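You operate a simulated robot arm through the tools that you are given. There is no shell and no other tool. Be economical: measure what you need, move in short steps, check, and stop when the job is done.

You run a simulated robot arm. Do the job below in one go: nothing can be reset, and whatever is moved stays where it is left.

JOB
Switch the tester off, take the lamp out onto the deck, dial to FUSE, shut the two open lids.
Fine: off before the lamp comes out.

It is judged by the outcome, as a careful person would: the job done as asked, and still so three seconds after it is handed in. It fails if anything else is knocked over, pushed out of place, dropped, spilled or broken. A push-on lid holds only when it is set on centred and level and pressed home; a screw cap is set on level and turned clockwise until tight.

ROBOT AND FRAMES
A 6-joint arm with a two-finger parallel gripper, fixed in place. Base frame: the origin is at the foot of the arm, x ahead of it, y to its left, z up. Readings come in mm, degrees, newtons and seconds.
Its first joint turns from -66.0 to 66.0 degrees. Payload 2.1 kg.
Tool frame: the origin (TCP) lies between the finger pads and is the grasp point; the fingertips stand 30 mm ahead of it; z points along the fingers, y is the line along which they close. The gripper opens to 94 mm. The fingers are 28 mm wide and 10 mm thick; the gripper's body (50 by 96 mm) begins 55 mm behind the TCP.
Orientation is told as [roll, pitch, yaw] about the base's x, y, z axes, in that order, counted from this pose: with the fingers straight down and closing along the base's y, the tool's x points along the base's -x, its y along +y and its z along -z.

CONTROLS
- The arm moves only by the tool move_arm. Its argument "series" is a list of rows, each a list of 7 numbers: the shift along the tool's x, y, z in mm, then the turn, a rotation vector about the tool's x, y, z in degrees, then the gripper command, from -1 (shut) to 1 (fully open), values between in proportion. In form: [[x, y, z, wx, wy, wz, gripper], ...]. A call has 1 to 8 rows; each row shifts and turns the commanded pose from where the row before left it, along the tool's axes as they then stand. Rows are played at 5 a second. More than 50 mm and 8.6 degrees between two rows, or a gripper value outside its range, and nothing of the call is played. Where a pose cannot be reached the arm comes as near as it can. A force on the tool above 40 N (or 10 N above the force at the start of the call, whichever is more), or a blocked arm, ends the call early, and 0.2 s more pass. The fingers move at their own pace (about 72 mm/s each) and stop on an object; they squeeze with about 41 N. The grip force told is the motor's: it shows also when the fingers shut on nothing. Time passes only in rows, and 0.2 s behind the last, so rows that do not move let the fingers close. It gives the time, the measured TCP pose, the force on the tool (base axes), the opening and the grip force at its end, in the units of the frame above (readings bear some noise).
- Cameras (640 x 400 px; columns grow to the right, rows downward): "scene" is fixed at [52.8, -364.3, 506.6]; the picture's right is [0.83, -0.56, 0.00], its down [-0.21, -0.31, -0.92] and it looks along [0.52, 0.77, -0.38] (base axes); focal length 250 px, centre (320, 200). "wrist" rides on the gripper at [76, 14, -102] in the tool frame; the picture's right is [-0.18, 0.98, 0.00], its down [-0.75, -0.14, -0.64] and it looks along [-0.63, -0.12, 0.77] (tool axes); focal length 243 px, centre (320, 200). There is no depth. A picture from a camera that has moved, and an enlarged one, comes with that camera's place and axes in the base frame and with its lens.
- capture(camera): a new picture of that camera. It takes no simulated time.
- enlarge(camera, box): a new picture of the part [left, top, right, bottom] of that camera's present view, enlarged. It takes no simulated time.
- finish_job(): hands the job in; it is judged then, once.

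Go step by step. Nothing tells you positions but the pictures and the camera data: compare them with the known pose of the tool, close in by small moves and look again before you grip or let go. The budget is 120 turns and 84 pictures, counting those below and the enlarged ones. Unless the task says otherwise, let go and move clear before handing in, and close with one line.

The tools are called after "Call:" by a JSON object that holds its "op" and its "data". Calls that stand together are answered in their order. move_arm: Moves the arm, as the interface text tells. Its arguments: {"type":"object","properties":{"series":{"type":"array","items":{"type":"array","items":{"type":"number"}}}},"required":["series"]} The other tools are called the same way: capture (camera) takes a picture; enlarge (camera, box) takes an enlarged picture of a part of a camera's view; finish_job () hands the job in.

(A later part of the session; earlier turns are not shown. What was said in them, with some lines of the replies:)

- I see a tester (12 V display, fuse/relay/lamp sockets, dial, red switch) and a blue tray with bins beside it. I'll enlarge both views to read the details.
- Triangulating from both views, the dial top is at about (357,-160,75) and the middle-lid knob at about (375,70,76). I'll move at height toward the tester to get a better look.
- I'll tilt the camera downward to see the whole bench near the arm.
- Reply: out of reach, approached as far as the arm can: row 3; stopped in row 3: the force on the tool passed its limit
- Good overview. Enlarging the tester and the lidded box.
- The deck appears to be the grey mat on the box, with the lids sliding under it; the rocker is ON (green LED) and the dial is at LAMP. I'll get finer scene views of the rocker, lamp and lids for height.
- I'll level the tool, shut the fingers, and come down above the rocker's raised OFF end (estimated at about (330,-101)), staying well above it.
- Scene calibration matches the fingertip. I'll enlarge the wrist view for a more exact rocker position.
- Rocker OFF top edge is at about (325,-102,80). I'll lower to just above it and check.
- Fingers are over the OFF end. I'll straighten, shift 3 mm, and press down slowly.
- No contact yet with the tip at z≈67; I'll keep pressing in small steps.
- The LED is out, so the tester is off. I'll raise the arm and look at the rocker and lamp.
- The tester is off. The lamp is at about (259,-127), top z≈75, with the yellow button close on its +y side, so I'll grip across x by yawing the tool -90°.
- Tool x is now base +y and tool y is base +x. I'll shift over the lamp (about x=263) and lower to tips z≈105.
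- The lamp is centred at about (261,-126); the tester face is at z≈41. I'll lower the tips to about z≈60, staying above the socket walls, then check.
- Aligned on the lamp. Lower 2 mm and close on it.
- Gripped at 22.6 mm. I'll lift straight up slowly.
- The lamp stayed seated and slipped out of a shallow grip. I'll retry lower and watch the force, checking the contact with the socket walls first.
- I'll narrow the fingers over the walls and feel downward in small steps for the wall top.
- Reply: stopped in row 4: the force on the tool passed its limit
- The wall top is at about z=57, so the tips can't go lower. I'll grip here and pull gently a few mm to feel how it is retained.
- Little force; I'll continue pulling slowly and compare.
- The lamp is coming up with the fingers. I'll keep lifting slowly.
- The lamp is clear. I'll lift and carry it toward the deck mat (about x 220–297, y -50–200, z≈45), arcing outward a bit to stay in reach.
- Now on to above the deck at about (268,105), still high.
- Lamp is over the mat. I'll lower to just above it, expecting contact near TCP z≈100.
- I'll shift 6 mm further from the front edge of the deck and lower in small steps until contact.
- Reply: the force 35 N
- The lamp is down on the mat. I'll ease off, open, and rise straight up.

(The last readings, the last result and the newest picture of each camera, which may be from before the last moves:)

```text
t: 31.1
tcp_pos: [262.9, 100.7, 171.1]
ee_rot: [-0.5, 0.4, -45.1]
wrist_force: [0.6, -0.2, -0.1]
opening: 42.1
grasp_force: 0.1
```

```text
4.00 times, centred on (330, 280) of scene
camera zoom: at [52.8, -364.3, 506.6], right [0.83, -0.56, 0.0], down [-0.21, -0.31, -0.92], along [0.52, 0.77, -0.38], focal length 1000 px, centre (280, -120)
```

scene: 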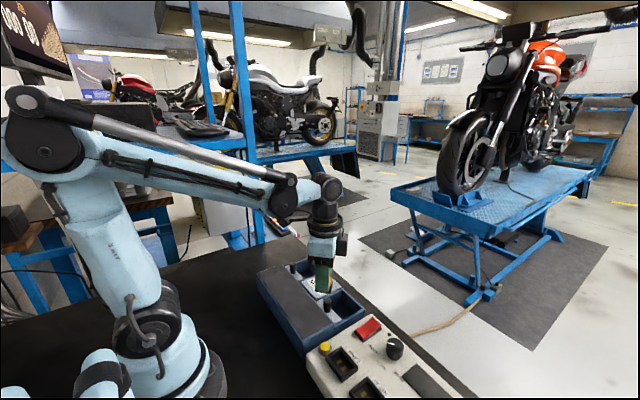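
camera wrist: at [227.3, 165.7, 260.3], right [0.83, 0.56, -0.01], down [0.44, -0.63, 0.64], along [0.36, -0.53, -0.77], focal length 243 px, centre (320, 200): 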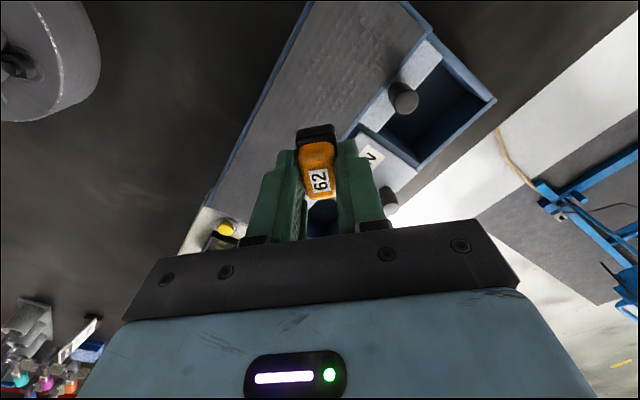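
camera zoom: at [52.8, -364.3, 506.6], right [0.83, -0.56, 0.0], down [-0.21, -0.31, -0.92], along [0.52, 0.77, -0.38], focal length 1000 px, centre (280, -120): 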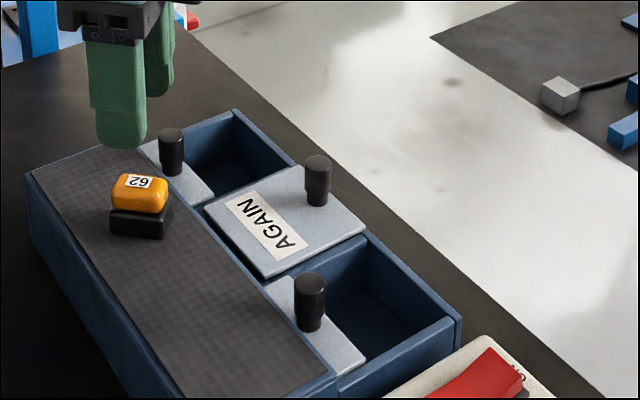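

The lamp stands on the deck. Next are the lids: I'll move over the far knob (about (311,154)), turn yaw back to 0, and look.

Call:
{"op": "move_arm", "data": {"series": [[3, 21, 0, 0, 0, -8, -0.2], [0, 0, 0, 0, 0, -8, -0.2], [11, 21, 0, 0, 0, -8, -0.2], [10, 15, 0, 0, 0, -8, -0.2], [0, 6, 0, 0, 0, -8, -0.2], [0, 0, 0, 0, 0, -5, -0.2]]}}

Call:
{"op": "capture", "data": {"camera": "wrist"}}

```text
t: 32.5
tcp_pos: [273.9, 166.7, 170.7]
ee_rot: [0.1, 0.4, 0.1]
wrist_force: [1.3, 0.7, -0.1]
opening: 37.5
grasp_force: 0.0
```

```text
38 pictures are left
camera wrist: at [199.3, 180.9, 273.0], right [0.18, 0.98, 0.0], down [0.76, -0.14, 0.63], along [0.62, -0.12, -0.77], focal length 243 px, centre (320, 200)
```

wrist: 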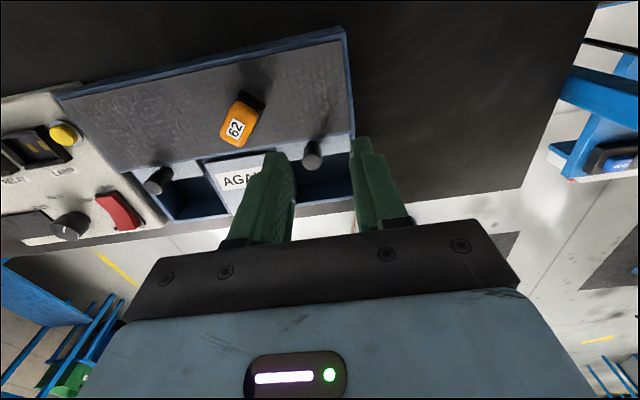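

Far knob at about (313,151). Moving over it and lowering to tips ≈ 85.

Call:
{"op": "move_arm", "data": {"series": [[-20, -8, 0, 0, 0, 0, -0.1], [-19, -8, 0, 0, 0, 0, -0.1], [0, 0, 20, 0, 0, 0, -0.1], [0, 0, 20, 0, 0, 0, -0.1], [0, 0, 14, 0, 0, 0, -0.1], [0, 0, 0, 0, 0, 0, -0.1]]}}

Call:
{"op": "enlarge", "data": {"camera": "wrist", "box": [220, 80, 420, 205]}}

Call:
{"op": "enlarge", "data": {"camera": "scene", "box": [250, 230, 370, 305]}}

```text
t: 33.9
tcp_pos: [312.5, 149.3, 116.4]
ee_rot: [0.0, 0.4, 0.0]
wrist_force: [0.2, -0.2, -0.2]
opening: 42.5
grasp_force: 0.1
```

```text
3.20 times, centred on (320, 142) of wrist
camera zoom: at [237.9, 164.5, 218.5], right [0.18, 0.98, 0.0], down [0.76, -0.14, 0.63], along [0.62, -0.12, -0.77], focal length 776 px, centre (320, 384)
```

zoom: 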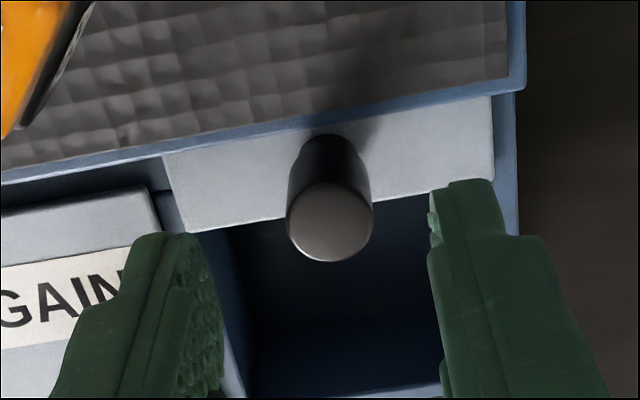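

```text
5.33 times, centred on (310, 268) of scene
camera zoom: at [52.8, -364.3, 506.6], right [0.83, -0.56, 0.0], down [-0.21, -0.31, -0.92], along [0.52, 0.77, -0.38], focal length 1333 px, centre (373, -160)
```

zoom: 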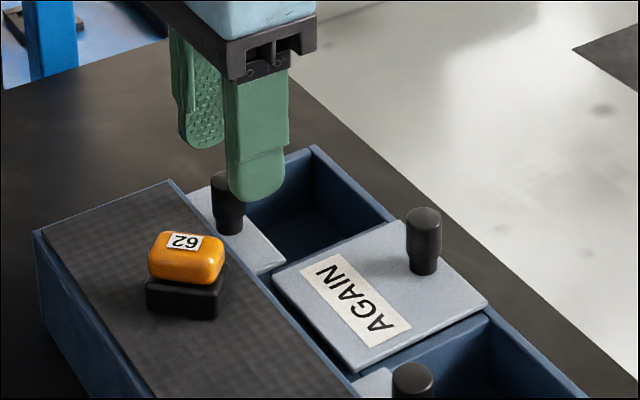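

Knob refined to about (315.5,150.5), top z≈67. I'll lower the fingers around it to tips ≈ 55 and grip.

Call:
{"op": "move_arm", "data": {"series": [[-3, 1.2, 10, 0, 0, 0, -0.25], [0, 0, 10, 0, 0, 0, -0.25], [0, 0, 6, 0, 0, 0, -0.25], [0, 0, 4, 0, 0, 0, -0.25], [0, 0, 0, 0, 0, 0, -0.25]]}}

Call:
{"op": "enlarge", "data": {"camera": "wrist", "box": [220, 80, 420, 205]}}

Call:
{"op": "enlarge", "data": {"camera": "scene", "box": [250, 230, 370, 305]}}

```text
t: 35.1
tcp_pos: [315.0, 150.5, 87.0]
ee_rot: [-0.1, 0.5, 0.0]
wrist_force: [-0.3, 0.1, 0.5]
opening: 35.3
grasp_force: 0.0
```

```text
3.20 times, centred on (320, 142) of wrist
camera zoom: at [240.4, 164.8, 188.1], right [0.18, 0.98, 0.0], down [0.76, -0.14, 0.63], along [0.62, -0.12, -0.77], focal length 776 px, centre (320, 384)
```

zoom: 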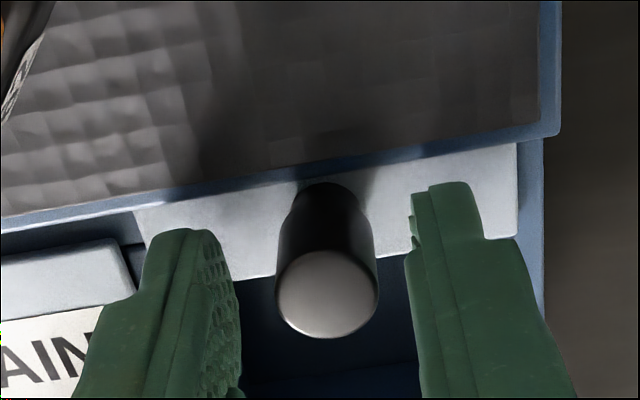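

```text
5.33 times, centred on (310, 268) of scene
camera zoom: at [52.8, -364.3, 506.6], right [0.83, -0.56, 0.0], down [-0.21, -0.31, -0.92], along [0.52, 0.77, -0.38], focal length 1333 px, centre (373, -160)
```

zoom: 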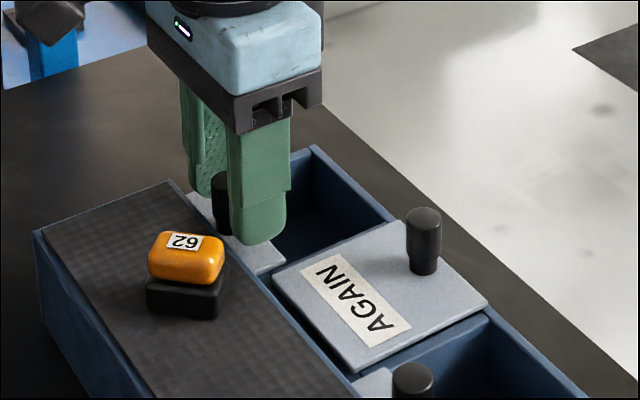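

Knob is between the pads. Close on it.

Call:
{"op": "move_arm", "data": {"series": [[1.5, 1, 0, 0, 0, 0, -0.4], [0, 0, 0, 0, 0, 0, -1], [0, 0, 0, 0, 0, 0, -1]]}}

Call:
{"op": "enlarge", "data": {"camera": "wrist", "box": [220, 80, 420, 205]}}

```text
t: 35.9
tcp_pos: [312.8, 152.0, 86.7]
ee_rot: [0.2, 0.5, -0.1]
wrist_force: [1.3, 2.1, -0.7]
opening: 17.1
grasp_force: 40.7
```

```text
3.20 times, centred on (320, 142) of wrist
camera zoom: at [239.0, 166.5, 188.1], right [0.18, 0.98, 0.0], down [0.76, -0.14, 0.64], along [0.62, -0.12, -0.77], focal length 776 px, centre (320, 384)
```

zoom: 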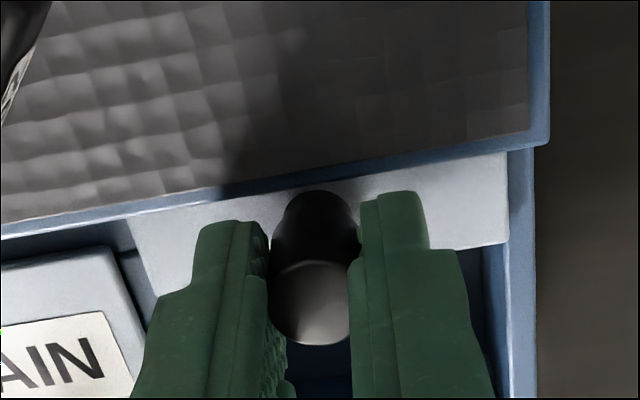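

Gripped. I'll slide it toward +x in steps; a stop should show as force.

Call:
{"op": "move_arm", "data": {"series": [[-3, 0, 0, 0, 0, 0, -1], [-5, 0, 0, 0, 0, 0, -1], [-5, 0, 0, 0, 0, 0, -1], [-6, 0, 0, 0, 0, 0, -1], [-6, 0, 0, 0, 0, 0, -1], [-6, 0, 0, 0, 0, 0, -1]]}}

Call:
{"op": "enlarge", "data": {"camera": "wrist", "box": [220, 80, 420, 205]}}

Call:
{"op": "enlarge", "data": {"camera": "scene", "box": [250, 230, 370, 305]}}

```text
t: 37.3
tcp_pos: [343.8, 151.7, 86.2]
ee_rot: [0.0, 0.5, -0.1]
wrist_force: [-0.4, -4.5, 34.1]
opening: 17.4
grasp_force: 41.0
```

```text
3.20 times, centred on (320, 142) of wrist
camera zoom: at [269.8, 166.7, 187.6], right [0.19, 0.98, 0.0], down [0.76, -0.14, 0.63], along [0.62, -0.12, -0.77], focal length 776 px, centre (320, 384)
```

zoom: 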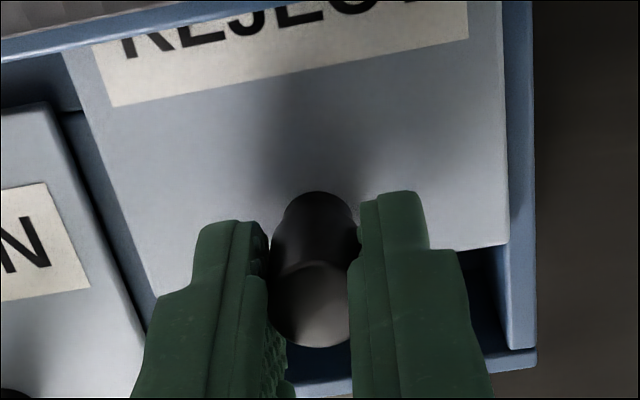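

```text
5.33 times, centred on (310, 268) of scene
camera zoom: at [52.6, -364.3, 506.6], right [0.83, -0.56, 0.0], down [-0.21, -0.31, -0.92], along [0.52, 0.77, -0.38], focal length 1333 px, centre (373, -160)
```

zoom: 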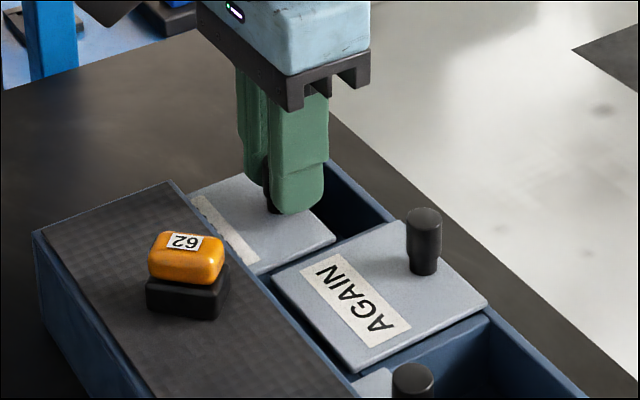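

It slides (label REJECT). There's some vertical load, so I'll ease up about 0.7 mm and continue.

Call:
{"op": "move_arm", "data": {"series": [[0, 0, -0.7, 0, 0, 0, -1], [-5, 0, 0, 0, 0, 0, -1], [-5, 0, 0, 0, 0, 0, -1], [-5, 0, 0, 0, 0, 0, -1], [-4, 0, 0, 0, 0, 0, -1]]}}

Call:
{"op": "enlarge", "data": {"camera": "wrist", "box": [200, 80, 420, 217]}}

Call:
{"op": "enlarge", "data": {"camera": "scene", "box": [250, 230, 370, 305]}}

```text
t: 38.5
tcp_pos: [363.5, 152.9, 86.9]
ee_rot: [0.1, 0.5, 0.0]
wrist_force: [0.1, 0.3, 0.1]
opening: 17.5
grasp_force: 40.7
```

```text
2.91 times, centred on (310, 148) of wrist
camera zoom: at [288.9, 166.9, 188.2], right [0.18, 0.98, 0.0], down [0.76, -0.14, 0.64], along [0.62, -0.12, -0.77], focal length 706 px, centre (349, 350)
```

zoom: 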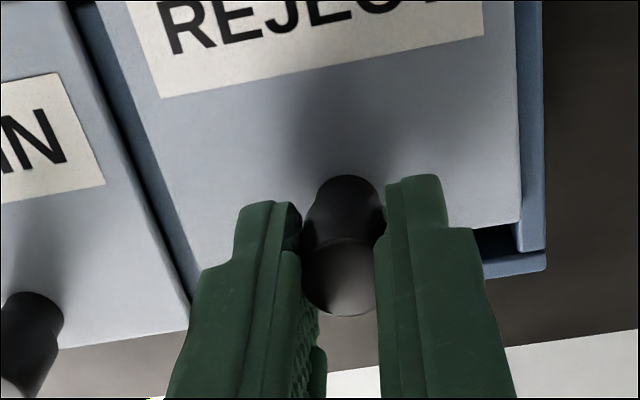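

```text
5.33 times, centred on (310, 268) of scene
camera zoom: at [52.8, -364.2, 506.6], right [0.83, -0.56, 0.0], down [-0.21, -0.31, -0.92], along [0.52, 0.77, -0.38], focal length 1333 px, centre (373, -160)
```

zoom: 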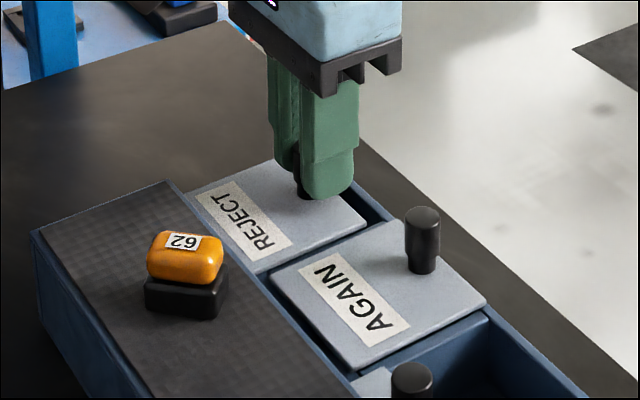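

About 13 mm remains. Continue until it meets the stop.

Call:
{"op": "move_arm", "data": {"series": [[-4, 0, 0, 0, 0, 0, -1], [-3, 0, 0, 0, 0, 0, -1], [-2, 0, 0, 0, 0, 0, -1], [-2, 0, 0, 0, 0, 0, -1], [-2, 0, 0, 0, 0, 0, -1], [-2, 0, 0, 0, 0, 0, -1]]}}

Call:
{"op": "enlarge", "data": {"camera": "scene", "box": [250, 230, 370, 305]}}

```text
t: 39.9
tcp_pos: [378.3, 152.5, 85.5]
ee_rot: [0.1, 0.5, -0.1]
wrist_force: [-0.7, 0.0, -1.2]
opening: 17.6
grasp_force: 40.8
```

```text
5.33 times, centred on (310, 268) of scene
camera zoom: at [52.8, -364.2, 506.6], right [0.83, -0.56, 0.0], down [-0.21, -0.31, -0.92], along [0.52, 0.77, -0.38], focal length 1333 px, centre (373, -160)
```

zoom: 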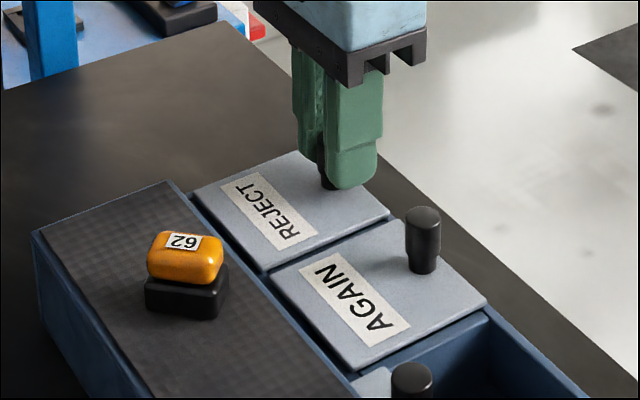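

It now looks level with the AGAIN lid. I'll nudge gently to find the stop and compare front edges.

Call:
{"op": "move_arm", "data": {"series": [[-1, 0, 0, 0, 0, 0, -1], [-1, 0, 0, 0, 0, 0, -1], [0, 0, 0, 0, 0, 0, -1]]}}

Call:
{"op": "capture", "data": {"camera": "wrist"}}

```text
t: 40.7
tcp_pos: [379.9, 151.8, 86.9]
ee_rot: [0.0, 0.7, 0.0]
wrist_force: [-3.0, -3.9, 0.4]
opening: 17.0
grasp_force: 41.1
```

```text
27 pictures are left
camera wrist: at [305.9, 166.0, 188.6], right [0.18, 0.98, 0.0], down [0.76, -0.14, 0.63], along [0.62, -0.12, -0.77], focal length 243 px, centre (320, 200)
```

wrist: 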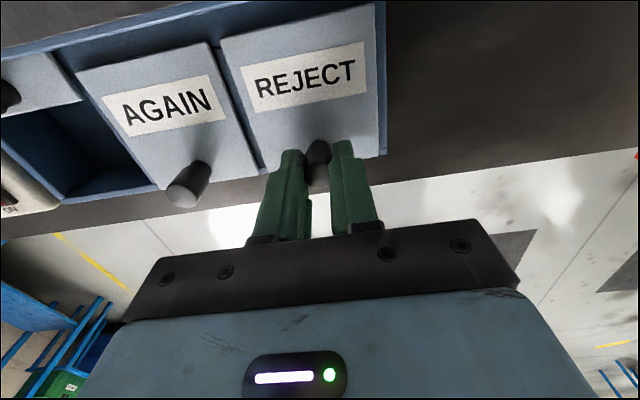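

Edges align with AGAIN and a small resisting force appears. One more gentle push to confirm, then release and rise.

Call:
{"op": "move_arm", "data": {"series": [[-1, 0, 0, 0, 0, 0, -1], [-0.7, 0, 0, 0, 0, 0, -1]]}}

Call:
{"op": "move_arm", "data": {"series": [[1, 0, 0, 0, 0, 0, -1], [0, 0, 0, 0, 0, 0, -0.4], [0, 0, 0, 0, 0, 0, -0.2], [0, 0, -20, 0, 0, 0, -0.2], [0, 0, -40, 0, 0, 0, -0.2], [0, 0, -30, 0, 0, 0, -0.2]]}}

```text
t: 41.3
tcp_pos: [381.1, 150.9, 86.1]
ee_rot: [0.0, 0.7, 0.0]
wrist_force: [-8.2, -5.6, 0.8]
opening: 17.2
grasp_force: 40.8
```

```text
t: 42.7
tcp_pos: [383.2, 152.5, 176.9]
ee_rot: [0.0, 0.5, 0.1]
wrist_force: [-0.1, 0.5, -0.6]
opening: 37.7
grasp_force: 0.1
```

The stop is confirmed. Now to the near lid's knob at about (312,-12), travelling at height.

Call:
{"op": "move_arm", "data": {"series": [[0, -40, 0, 0, 0, 0, -0.2], [15, -42, 0, 0, 0, 0, -0.2], [28, -42, 0, 0, 0, 0, -0.2], [28, -40, 0, 0, 0, 0, -0.2], [0, 0, 30, 0, 0, 0, -0.2], [0, 0, 25, 0, 0, 0, -0.2], [0, 0, 0, 0, 0, 0, -0.2]]}}

Call:
{"op": "enlarge", "data": {"camera": "wrist", "box": [220, 60, 420, 205]}}

```text
refused: row 3 steps farther than a row can; nothing moved
```

```text
2.76 times, centred on (320, 132) of wrist
camera zoom: at [309.1, 167.4, 279.1], right [0.18, 0.98, 0.0], down [0.76, -0.14, 0.63], along [0.62, -0.12, -0.77], focal length 669 px, centre (320, 386)
```

zoom: 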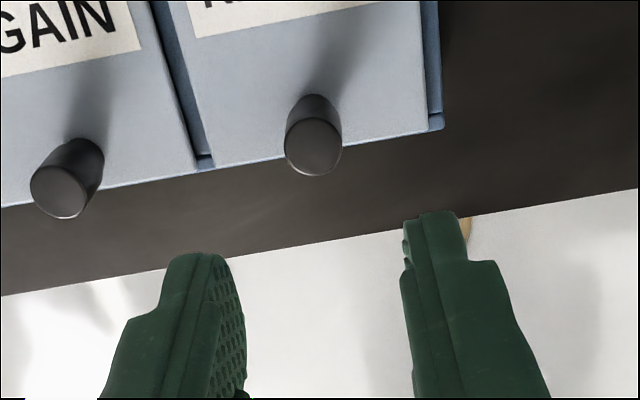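

Row 3 was too long; splitting it up. REJECT's front edge lines up with AGAIN's.

Call:
{"op": "move_arm", "data": {"series": [[5, -45, 0, 0, 0, 0, -0.2], [20, -40, 0, 0, 0, 0, -0.2], [23, -40, 0, 0, 0, 0, -0.2], [23, -39, 0, 0, 0, 0, -0.2], [0, 0, 30, 0, 0, 0, -0.2], [0, 0, 25, 0, 0, 0, -0.2], [0, 0, 0, 0, 0, 0, -0.2]]}}

Call:
{"op": "enlarge", "data": {"camera": "wrist", "box": [220, 60, 420, 205]}}

```text
t: 44.3
tcp_pos: [310.7, -11.0, 122.7]
ee_rot: [0.0, 0.4, -0.1]
wrist_force: [0.5, -0.1, 0.3]
opening: 37.5
grasp_force: 0.1
```

```text
2.76 times, centred on (320, 132) of wrist
camera zoom: at [236.1, 3.4, 225.3], right [0.18, 0.98, 0.0], down [0.76, -0.14, 0.63], along [0.62, -0.12, -0.77], focal length 669 px, centre (320, 386)
```

zoom: 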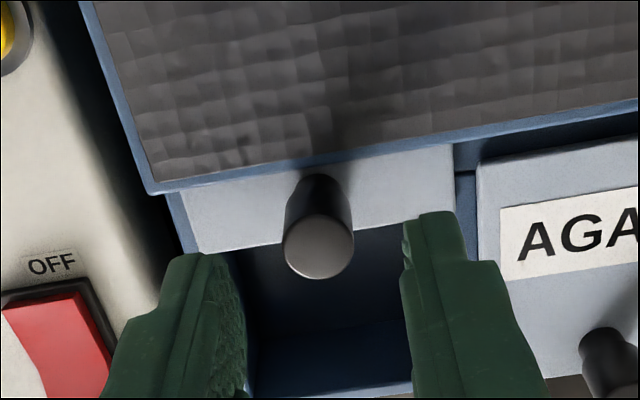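

Knob at about (314,-12.5). Lowering around it and gripping.

Call:
{"op": "move_arm", "data": {"series": [[-2.5, -1.5, 12, 0, 0, 0, -0.25], [0, 0, 12, 0, 0, 0, -0.25], [0, 0, 8, 0, 0, 0, -0.25], [0, 0, 3, 0, 0, 0, -0.25], [0, 0, 0, 0, 0, 0, -0.45]]}}

Call:
{"op": "enlarge", "data": {"camera": "wrist", "box": [220, 80, 420, 205]}}

```text
t: 45.7
tcp_pos: [312.4, -13.1, 88.1]
ee_rot: [0.0, 0.6, -0.1]
wrist_force: [-0.2, -0.1, 7.6]
opening: 26.0
grasp_force: 0.4
stopped in row 5: the force on the tool passed its limit (the readings are from after the stop); the commanded pose is now the measured one
```

```text
3.20 times, centred on (320, 142) of wrist
camera zoom: at [238.1, 1.1, 190.0], right [0.18, 0.98, 0.0], down [0.76, -0.14, 0.63], along [0.62, -0.12, -0.77], focal length 776 px, centre (320, 384)
```

zoom: 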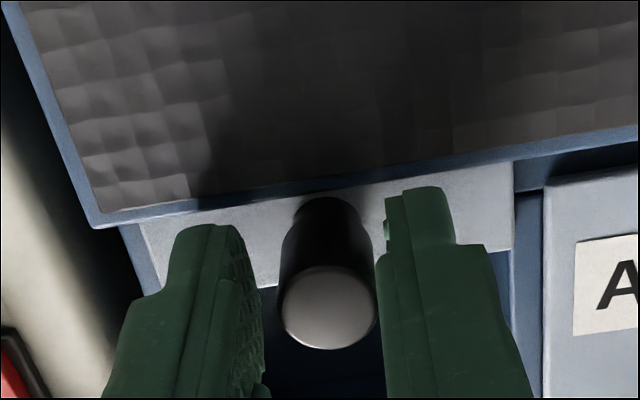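

The tips touched the lid. Raise 1 mm and grip.

Call:
{"op": "move_arm", "data": {"series": [[0, 0.7, -1.2, 0, 0, 0, -0.5], [0, 0, 0, 0, 0, 0, -1], [0, 0, 0, 0, 0, 0, -1], [-3, 0, 0, 0, 0, 0, -1], [-5, 0, 0, 0, 0, 0, -1], [-5, 0, 0, 0, 0, 0, -1]]}}

```text
t: 47.1
tcp_pos: [326.5, -12.2, 88.8]
ee_rot: [-0.1, 0.6, 0.0]
wrist_force: [-0.4, 3.8, 23.7]
opening: 16.9
grasp_force: 40.7
```

Call:
{"op": "move_arm", "data": {"series": [[0, 0, -0.6, 0, 0, 0, -1], [-6, 0, 0, 0, 0, 0, -1], [-6, 0, 0, 0, 0, 0, -1], [-6, 0, 0, 0, 0, 0, -1], [-6, 0, 0, 0, 0, 0, -1], [-6, 0, 0, 0, 0, 0, -1]]}}

Call:
{"op": "enlarge", "data": {"camera": "scene", "box": [270, 240, 390, 315]}}

```text
t: 48.5
tcp_pos: [355.5, -12.1, 89.4]
ee_rot: [-0.1, 0.6, 0.0]
wrist_force: [-1.4, 2.4, 0.2]
opening: 17.0
grasp_force: 41.6
```

```text
5.33 times, centred on (330, 278) of scene
camera zoom: at [52.8, -364.3, 506.6], right [0.83, -0.56, 0.0], down [-0.21, -0.31, -0.92], along [0.52, 0.77, -0.38], focal length 1333 px, centre (267, -213)
```

zoom: 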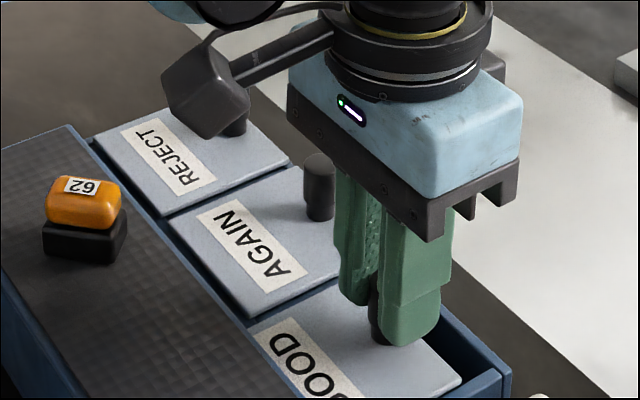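

GOOD lid sliding well. Continue to the stop near x≈380.

Call:
{"op": "move_arm", "data": {"series": [[-5, 0, 0, 0, 0, 0, -1], [-5, 0, 0, 0, 0, 0, -1], [-5, 0, 0, 0, 0, 0, -1], [-4, 0, 0, 0, 0, 0, -1], [-3, 0, 0, 0, 0, 0, -1], [-1.5, 0, 0, 0, 0, 0, -1], [-1, 0, 0, 0, 0, 0, -1]]}}

Call:
{"op": "enlarge", "data": {"camera": "scene", "box": [270, 240, 390, 315]}}

```text
t: 50.1
tcp_pos: [379.4, -13.2, 89.0]
ee_rot: [0.0, 0.9, 0.0]
wrist_force: [-7.5, 8.1, 0.4]
opening: 17.3
grasp_force: 40.9
```

```text
5.33 times, centred on (330, 278) of scene
camera zoom: at [52.7, -364.3, 506.6], right [0.83, -0.56, 0.0], down [-0.21, -0.31, -0.92], along [0.52, 0.77, -0.38], focal length 1333 px, centre (267, -213)
```

zoom: 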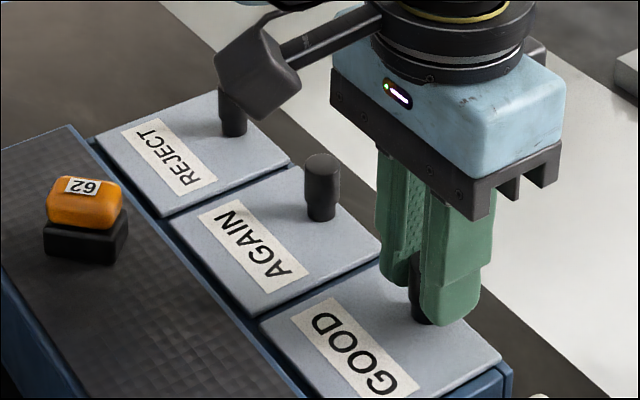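

The GOOD lid is at its stop. Release, rise, and move toward the dial at about (356,-168).

Call:
{"op": "move_arm", "data": {"series": [[1, 0, 0, 0, 0, 0, -1], [0, 0, 0, 0, 0, 0, -0.4], [0, 0, 0, 0, 0, 0, -0.2], [0, 0, -20, 0, 0, 0, -0.2], [0, 0, -40, 0, 0, 0, -0.2], [0, 0, -30, 0, 0, 0, -0.2]]}}

Call:
{"op": "move_arm", "data": {"series": [[5, -40, 0, 0, 0, 0, 0], [8, -40, 0, 0, 0, 0, 0], [10, -40, 0, 0, 0, 0, 0], [3, -35, 0, 0, 0, 0, 0]]}}

Call:
{"op": "move_arm", "data": {"series": [[0, 0, 0, 0, 0, 8.3, 0], [0, 0, 0, 0, 0, 8.3, 0], [0, 0, 0, 0, 0, 8.3, 0], [0, 0, 0, 0, 0, 8.3, 0], [0, 0, 0, 0, 0, 8.3, 0], [0, 0, 0, 0, 0, 8.3, 0], [0, 0, 20, 0, 0, 0, 0], [0, 0, 20, 0, 0, 0, 0]]}}

Call:
{"op": "capture", "data": {"camera": "wrist"}}

Call:
{"op": "enlarge", "data": {"camera": "scene", "box": [250, 240, 450, 365]}}

```text
t: 51.5
tcp_pos: [379.2, -13.3, 178.5]
ee_rot: [0.0, 0.7, -0.1]
wrist_force: [-0.3, 0.0, 0.7]
opening: 37.7
grasp_force: 0.2
```

```text
t: 52.5
tcp_pos: [354.8, -169.0, 180.3]
ee_rot: [0.0, 0.7, 0.0]
wrist_force: [0.8, 0.1, 0.1]
opening: 47.1
grasp_force: 0.1
```

```text
t: 54.3
tcp_pos: [355.3, -167.8, 137.8]
ee_rot: [-0.5, 0.4, -49.9]
wrist_force: [-0.6, 0.1, -0.4]
opening: 46.8
grasp_force: 0.0
```

```text
21 pictures are left
camera wrist: at [318.6, -99.9, 239.6], right [0.87, 0.49, -0.01], down [0.38, -0.67, 0.64], along [0.31, -0.56, -0.77], focal length 243 px, centre (320, 200)
```

wrist: 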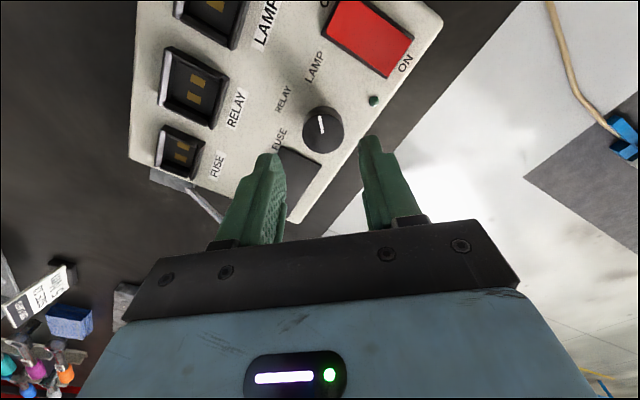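

```text
3.20 times, centred on (350, 302) of scene
camera zoom: at [52.8, -364.3, 506.6], right [0.83, -0.56, 0.0], down [-0.21, -0.31, -0.92], along [0.52, 0.77, -0.38], focal length 800 px, centre (224, -128)
```

zoom: 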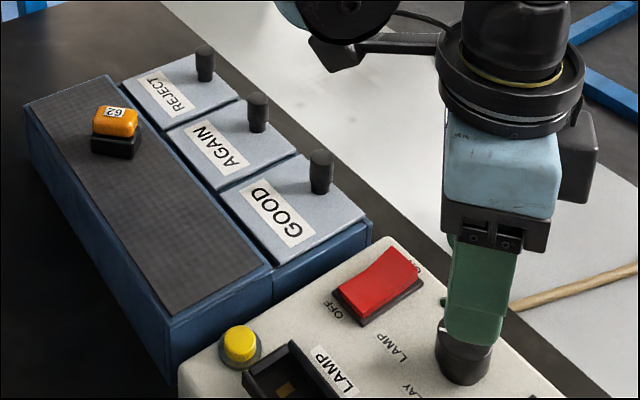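

All three lids look shut and the lamp stands on the deck. I'll descend around the dial at about (357,-167.5).

Call:
{"op": "move_arm", "data": {"series": [[-1, 1, 15, -0.4, 0, 0, 0], [0, 0, 15, 0, 0, 0, 0], [0, 0, 12, 0, 0, 0, 0], [0, 0, 6, 0, 0, 0, 0], [0, 0, 0, 0, 0, 0, 0]]}}

Call:
{"op": "enlarge", "data": {"camera": "wrist", "box": [220, 80, 420, 205]}}

Call:
{"op": "enlarge", "data": {"camera": "scene", "box": [340, 300, 440, 362]}}

```text
t: 55.5
tcp_pos: [354.5, -168.4, 90.9]
ee_rot: [-0.1, 0.4, -49.8]
wrist_force: [0.4, -0.5, -0.4]
opening: 47.1
grasp_force: 0.0
```

```text
3.20 times, centred on (320, 142) of wrist
camera zoom: at [317.7, -100.7, 192.3], right [0.87, 0.49, 0.0], down [0.38, -0.67, 0.64], along [0.31, -0.55, -0.77], focal length 776 px, centre (320, 384)
```

zoom: 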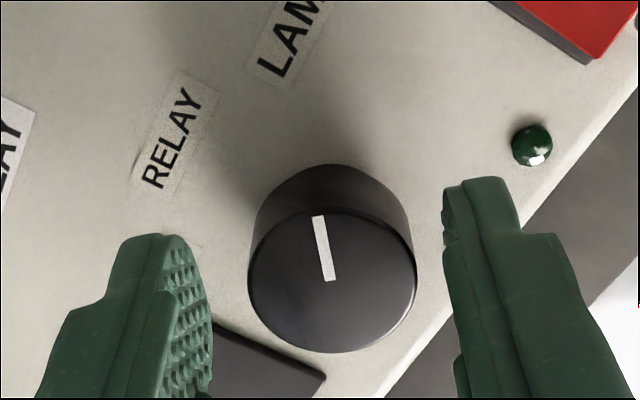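

```text
6.40 times, centred on (390, 331) of scene
camera zoom: at [52.8, -364.3, 506.6], right [0.83, -0.56, 0.0], down [-0.21, -0.31, -0.92], along [0.52, 0.77, -0.38], focal length 1600 px, centre (-128, -638)
```

zoom: 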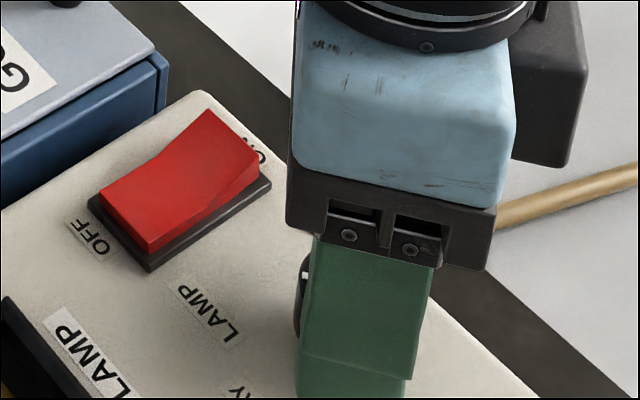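

The dial sits between the fingers. I'll adjust by ~3.5 mm, lower the tips to about z≈50 and grip.

Call:
{"op": "move_arm", "data": {"series": [[-3.5, 1.2, 4, 0, 0, 0, 0], [0, 0, 4, 0, 0, 0, 0], [0, 0, 3, 0, 0, 0, 0], [0, 0, 0, 0, 0, 0, -0.2], [0, 0, 0, 0, 0, 0, -0.6], [0, 0, 0, 0, 0, 0, -1]]}}

Call:
{"op": "enlarge", "data": {"camera": "wrist", "box": [220, 80, 420, 205]}}

```text
t: 56.9
tcp_pos: [357.8, -169.6, 78.9]
ee_rot: [0.1, 0.4, -49.7]
wrist_force: [9.1, 5.5, -0.1]
opening: 31.4
grasp_force: 41.1
```

```text
3.20 times, centred on (320, 142) of wrist
camera zoom: at [320.9, -102.1, 181.3], right [0.87, 0.49, 0.0], down [0.38, -0.67, 0.64], along [0.31, -0.55, -0.77], focal length 776 px, centre (320, 384)
```

zoom: 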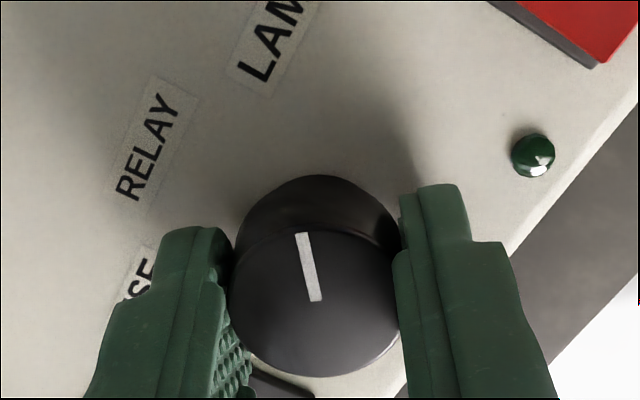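

Gripped. Relieve the side load and start turning counter-clockwise (seen from above), then look.

Call:
{"op": "move_arm", "data": {"series": [[0, 0.8, 0, 0, 0, 0, -1], [0, 0, 0, 0, 0, -6, -1], [0, 0, 0, 0, 0, -6, -1], [0, 0, 0, 0, 0, -6, -1], [0, 0, 0, 0, 0, -6, -1]]}}

Call:
{"op": "enlarge", "data": {"camera": "wrist", "box": [220, 80, 420, 205]}}

```text
t: 58.1
tcp_pos: [359.0, -170.1, 80.4]
ee_rot: [0.1, 0.4, -25.6]
wrist_force: [7.8, 3.2, 0.0]
opening: 31.7
grasp_force: 41.1
```

```text
3.20 times, centred on (320, 142) of wrist
camera zoom: at [297.1, -123.7, 181.7], right [0.59, 0.81, 0.0], down [0.62, -0.46, 0.64], along [0.51, -0.38, -0.77], focal length 776 px, centre (320, 384)
```

zoom: 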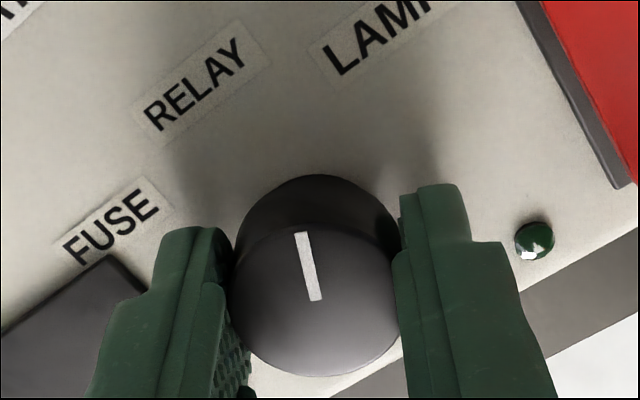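

The dial follows. Continue turning, compensating the side force.

Call:
{"op": "move_arm", "data": {"series": [[-0.7, 0.7, 0, 0, 0, 0, -1], [0, 0, 0, 0, 0, -7, -1], [0, 0, 0, 0, 0, -7, -1], [0, 0, 0, 0, 0, -7, -1], [0, 0, 0, 0, 0, -7, -1], [0, 0, 0, 0, 0, -7, -1], [0, 0, 0, 0, 0, -7, -1]]}}

Call:
{"op": "enlarge", "data": {"camera": "wrist", "box": [200, 60, 440, 210]}}

```text
t: 59.7
tcp_pos: [357.2, -168.6, 79.3]
ee_rot: [0.5, 0.4, 16.3]
wrist_force: [-10.4, 8.5, 16.0]
opening: 31.1
grasp_force: 40.9
```

```text
2.67 times, centred on (320, 135) of wrist
camera zoom: at [283.1, -176.6, 181.7], right [-0.1, 0.99, 0.01], down [0.77, 0.07, 0.64], along [0.63, 0.07, -0.77], focal length 647 px, centre (320, 373)
```

zoom: 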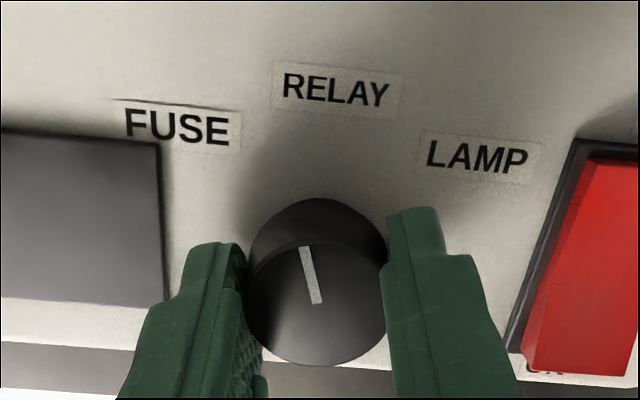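

I'll relieve the forces, raise 2 mm in case of touching the display frame, and finish the turn.

Call:
{"op": "move_arm", "data": {"series": [[0.7, 0.9, -2, 0, 0, 0, -1], [0, 0, 0, 0, 0, -7, -1], [0, 0, 0, 0, 0, -7, -1], [0, 0, 0, 0, 0, -7, -1], [0, 0, 0, 0, 0, -7, -1], [0, 0, 0, 0, 0, -5, -1]]}}

Call:
{"op": "enlarge", "data": {"camera": "wrist", "box": [200, 60, 440, 210]}}

```text
t: 61.1
tcp_pos: [359.4, -167.9, 81.8]
ee_rot: [0.4, 0.0, 49.3]
wrist_force: [2.2, -0.6, 0.1]
opening: 31.4
grasp_force: 41.1
```

```text
2.67 times, centred on (320, 135) of wrist
camera zoom: at [299.1, -217.0, 183.5], right [-0.63, 0.78, 0.01], down [0.6, 0.48, 0.64], along [0.5, 0.4, -0.77], focal length 647 px, centre (320, 373)
```

zoom: 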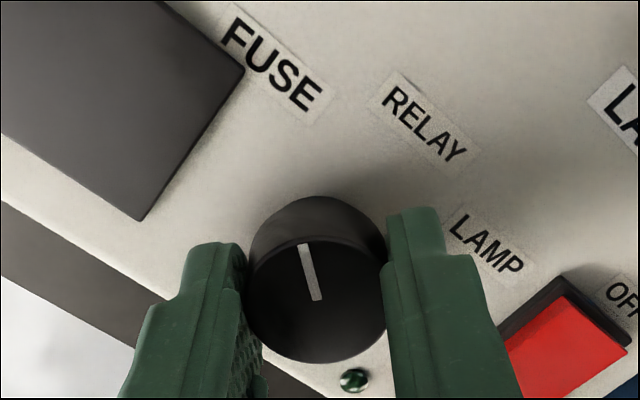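

The pointer now aims at FUSE, mirror-symmetric to its LAMP position. Release, rise and check.

Call:
{"op": "move_arm", "data": {"series": [[0, 0, 0, 0, 0, 0, -0.2], [0, 0, 0, 0, 0, 0, 0], [0, 0, -15, 0, 0, 0, 0], [0, 0, -30, 0, 0, 0, 0], [0, 0, -40, 0, 0, 0, 0], [0, 0, -30, 0, 0, 0, 0]]}}

Call:
{"op": "enlarge", "data": {"camera": "wrist", "box": [220, 40, 420, 165]}}

Call:
{"op": "enlarge", "data": {"camera": "scene", "box": [250, 240, 490, 390]}}

```text
t: 62.5
tcp_pos: [359.2, -167.5, 198.3]
ee_rot: [0.3, 0.0, 49.3]
wrist_force: [0.1, 0.6, 0.1]
opening: 46.8
grasp_force: 0.0
```

```text
3.20 times, centred on (320, 102) of wrist
camera zoom: at [299.4, -215.9, 299.5], right [-0.62, 0.78, 0.01], down [0.6, 0.47, 0.64], along [0.5, 0.4, -0.77], focal length 776 px, centre (320, 512)
```

zoom: 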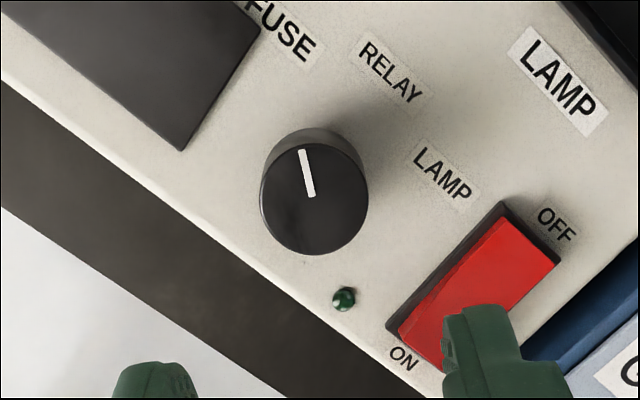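

```text
2.67 times, centred on (370, 315) of scene
camera zoom: at [52.8, -364.3, 506.6], right [0.83, -0.56, 0.0], down [-0.21, -0.31, -0.92], along [0.52, 0.77, -0.38], focal length 667 px, centre (187, -107)
```

zoom: 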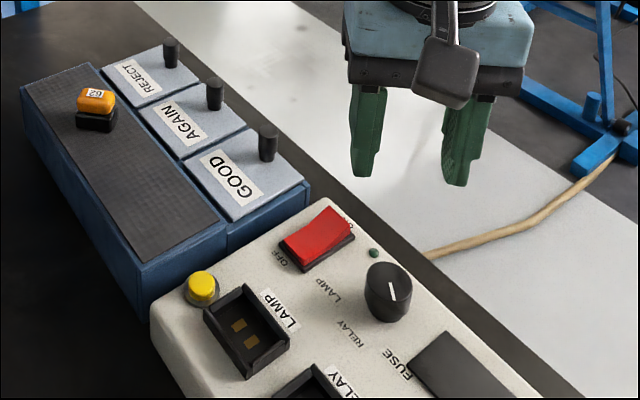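

Everything looks as asked: LED and display dark, lamp on the deck, dial at FUSE, all lids shut, and the arm is clear. Handing in.

Call:
{"op": "finish_job", "data": {}}

```text
The job is handed in.
```

The tester is off and was switched off before the lamp came out. The lamp stands on the box's grey mat, which I took to be the deck. The dial points to FUSE, and the REJECT and GOOD lids are shut against their stops.
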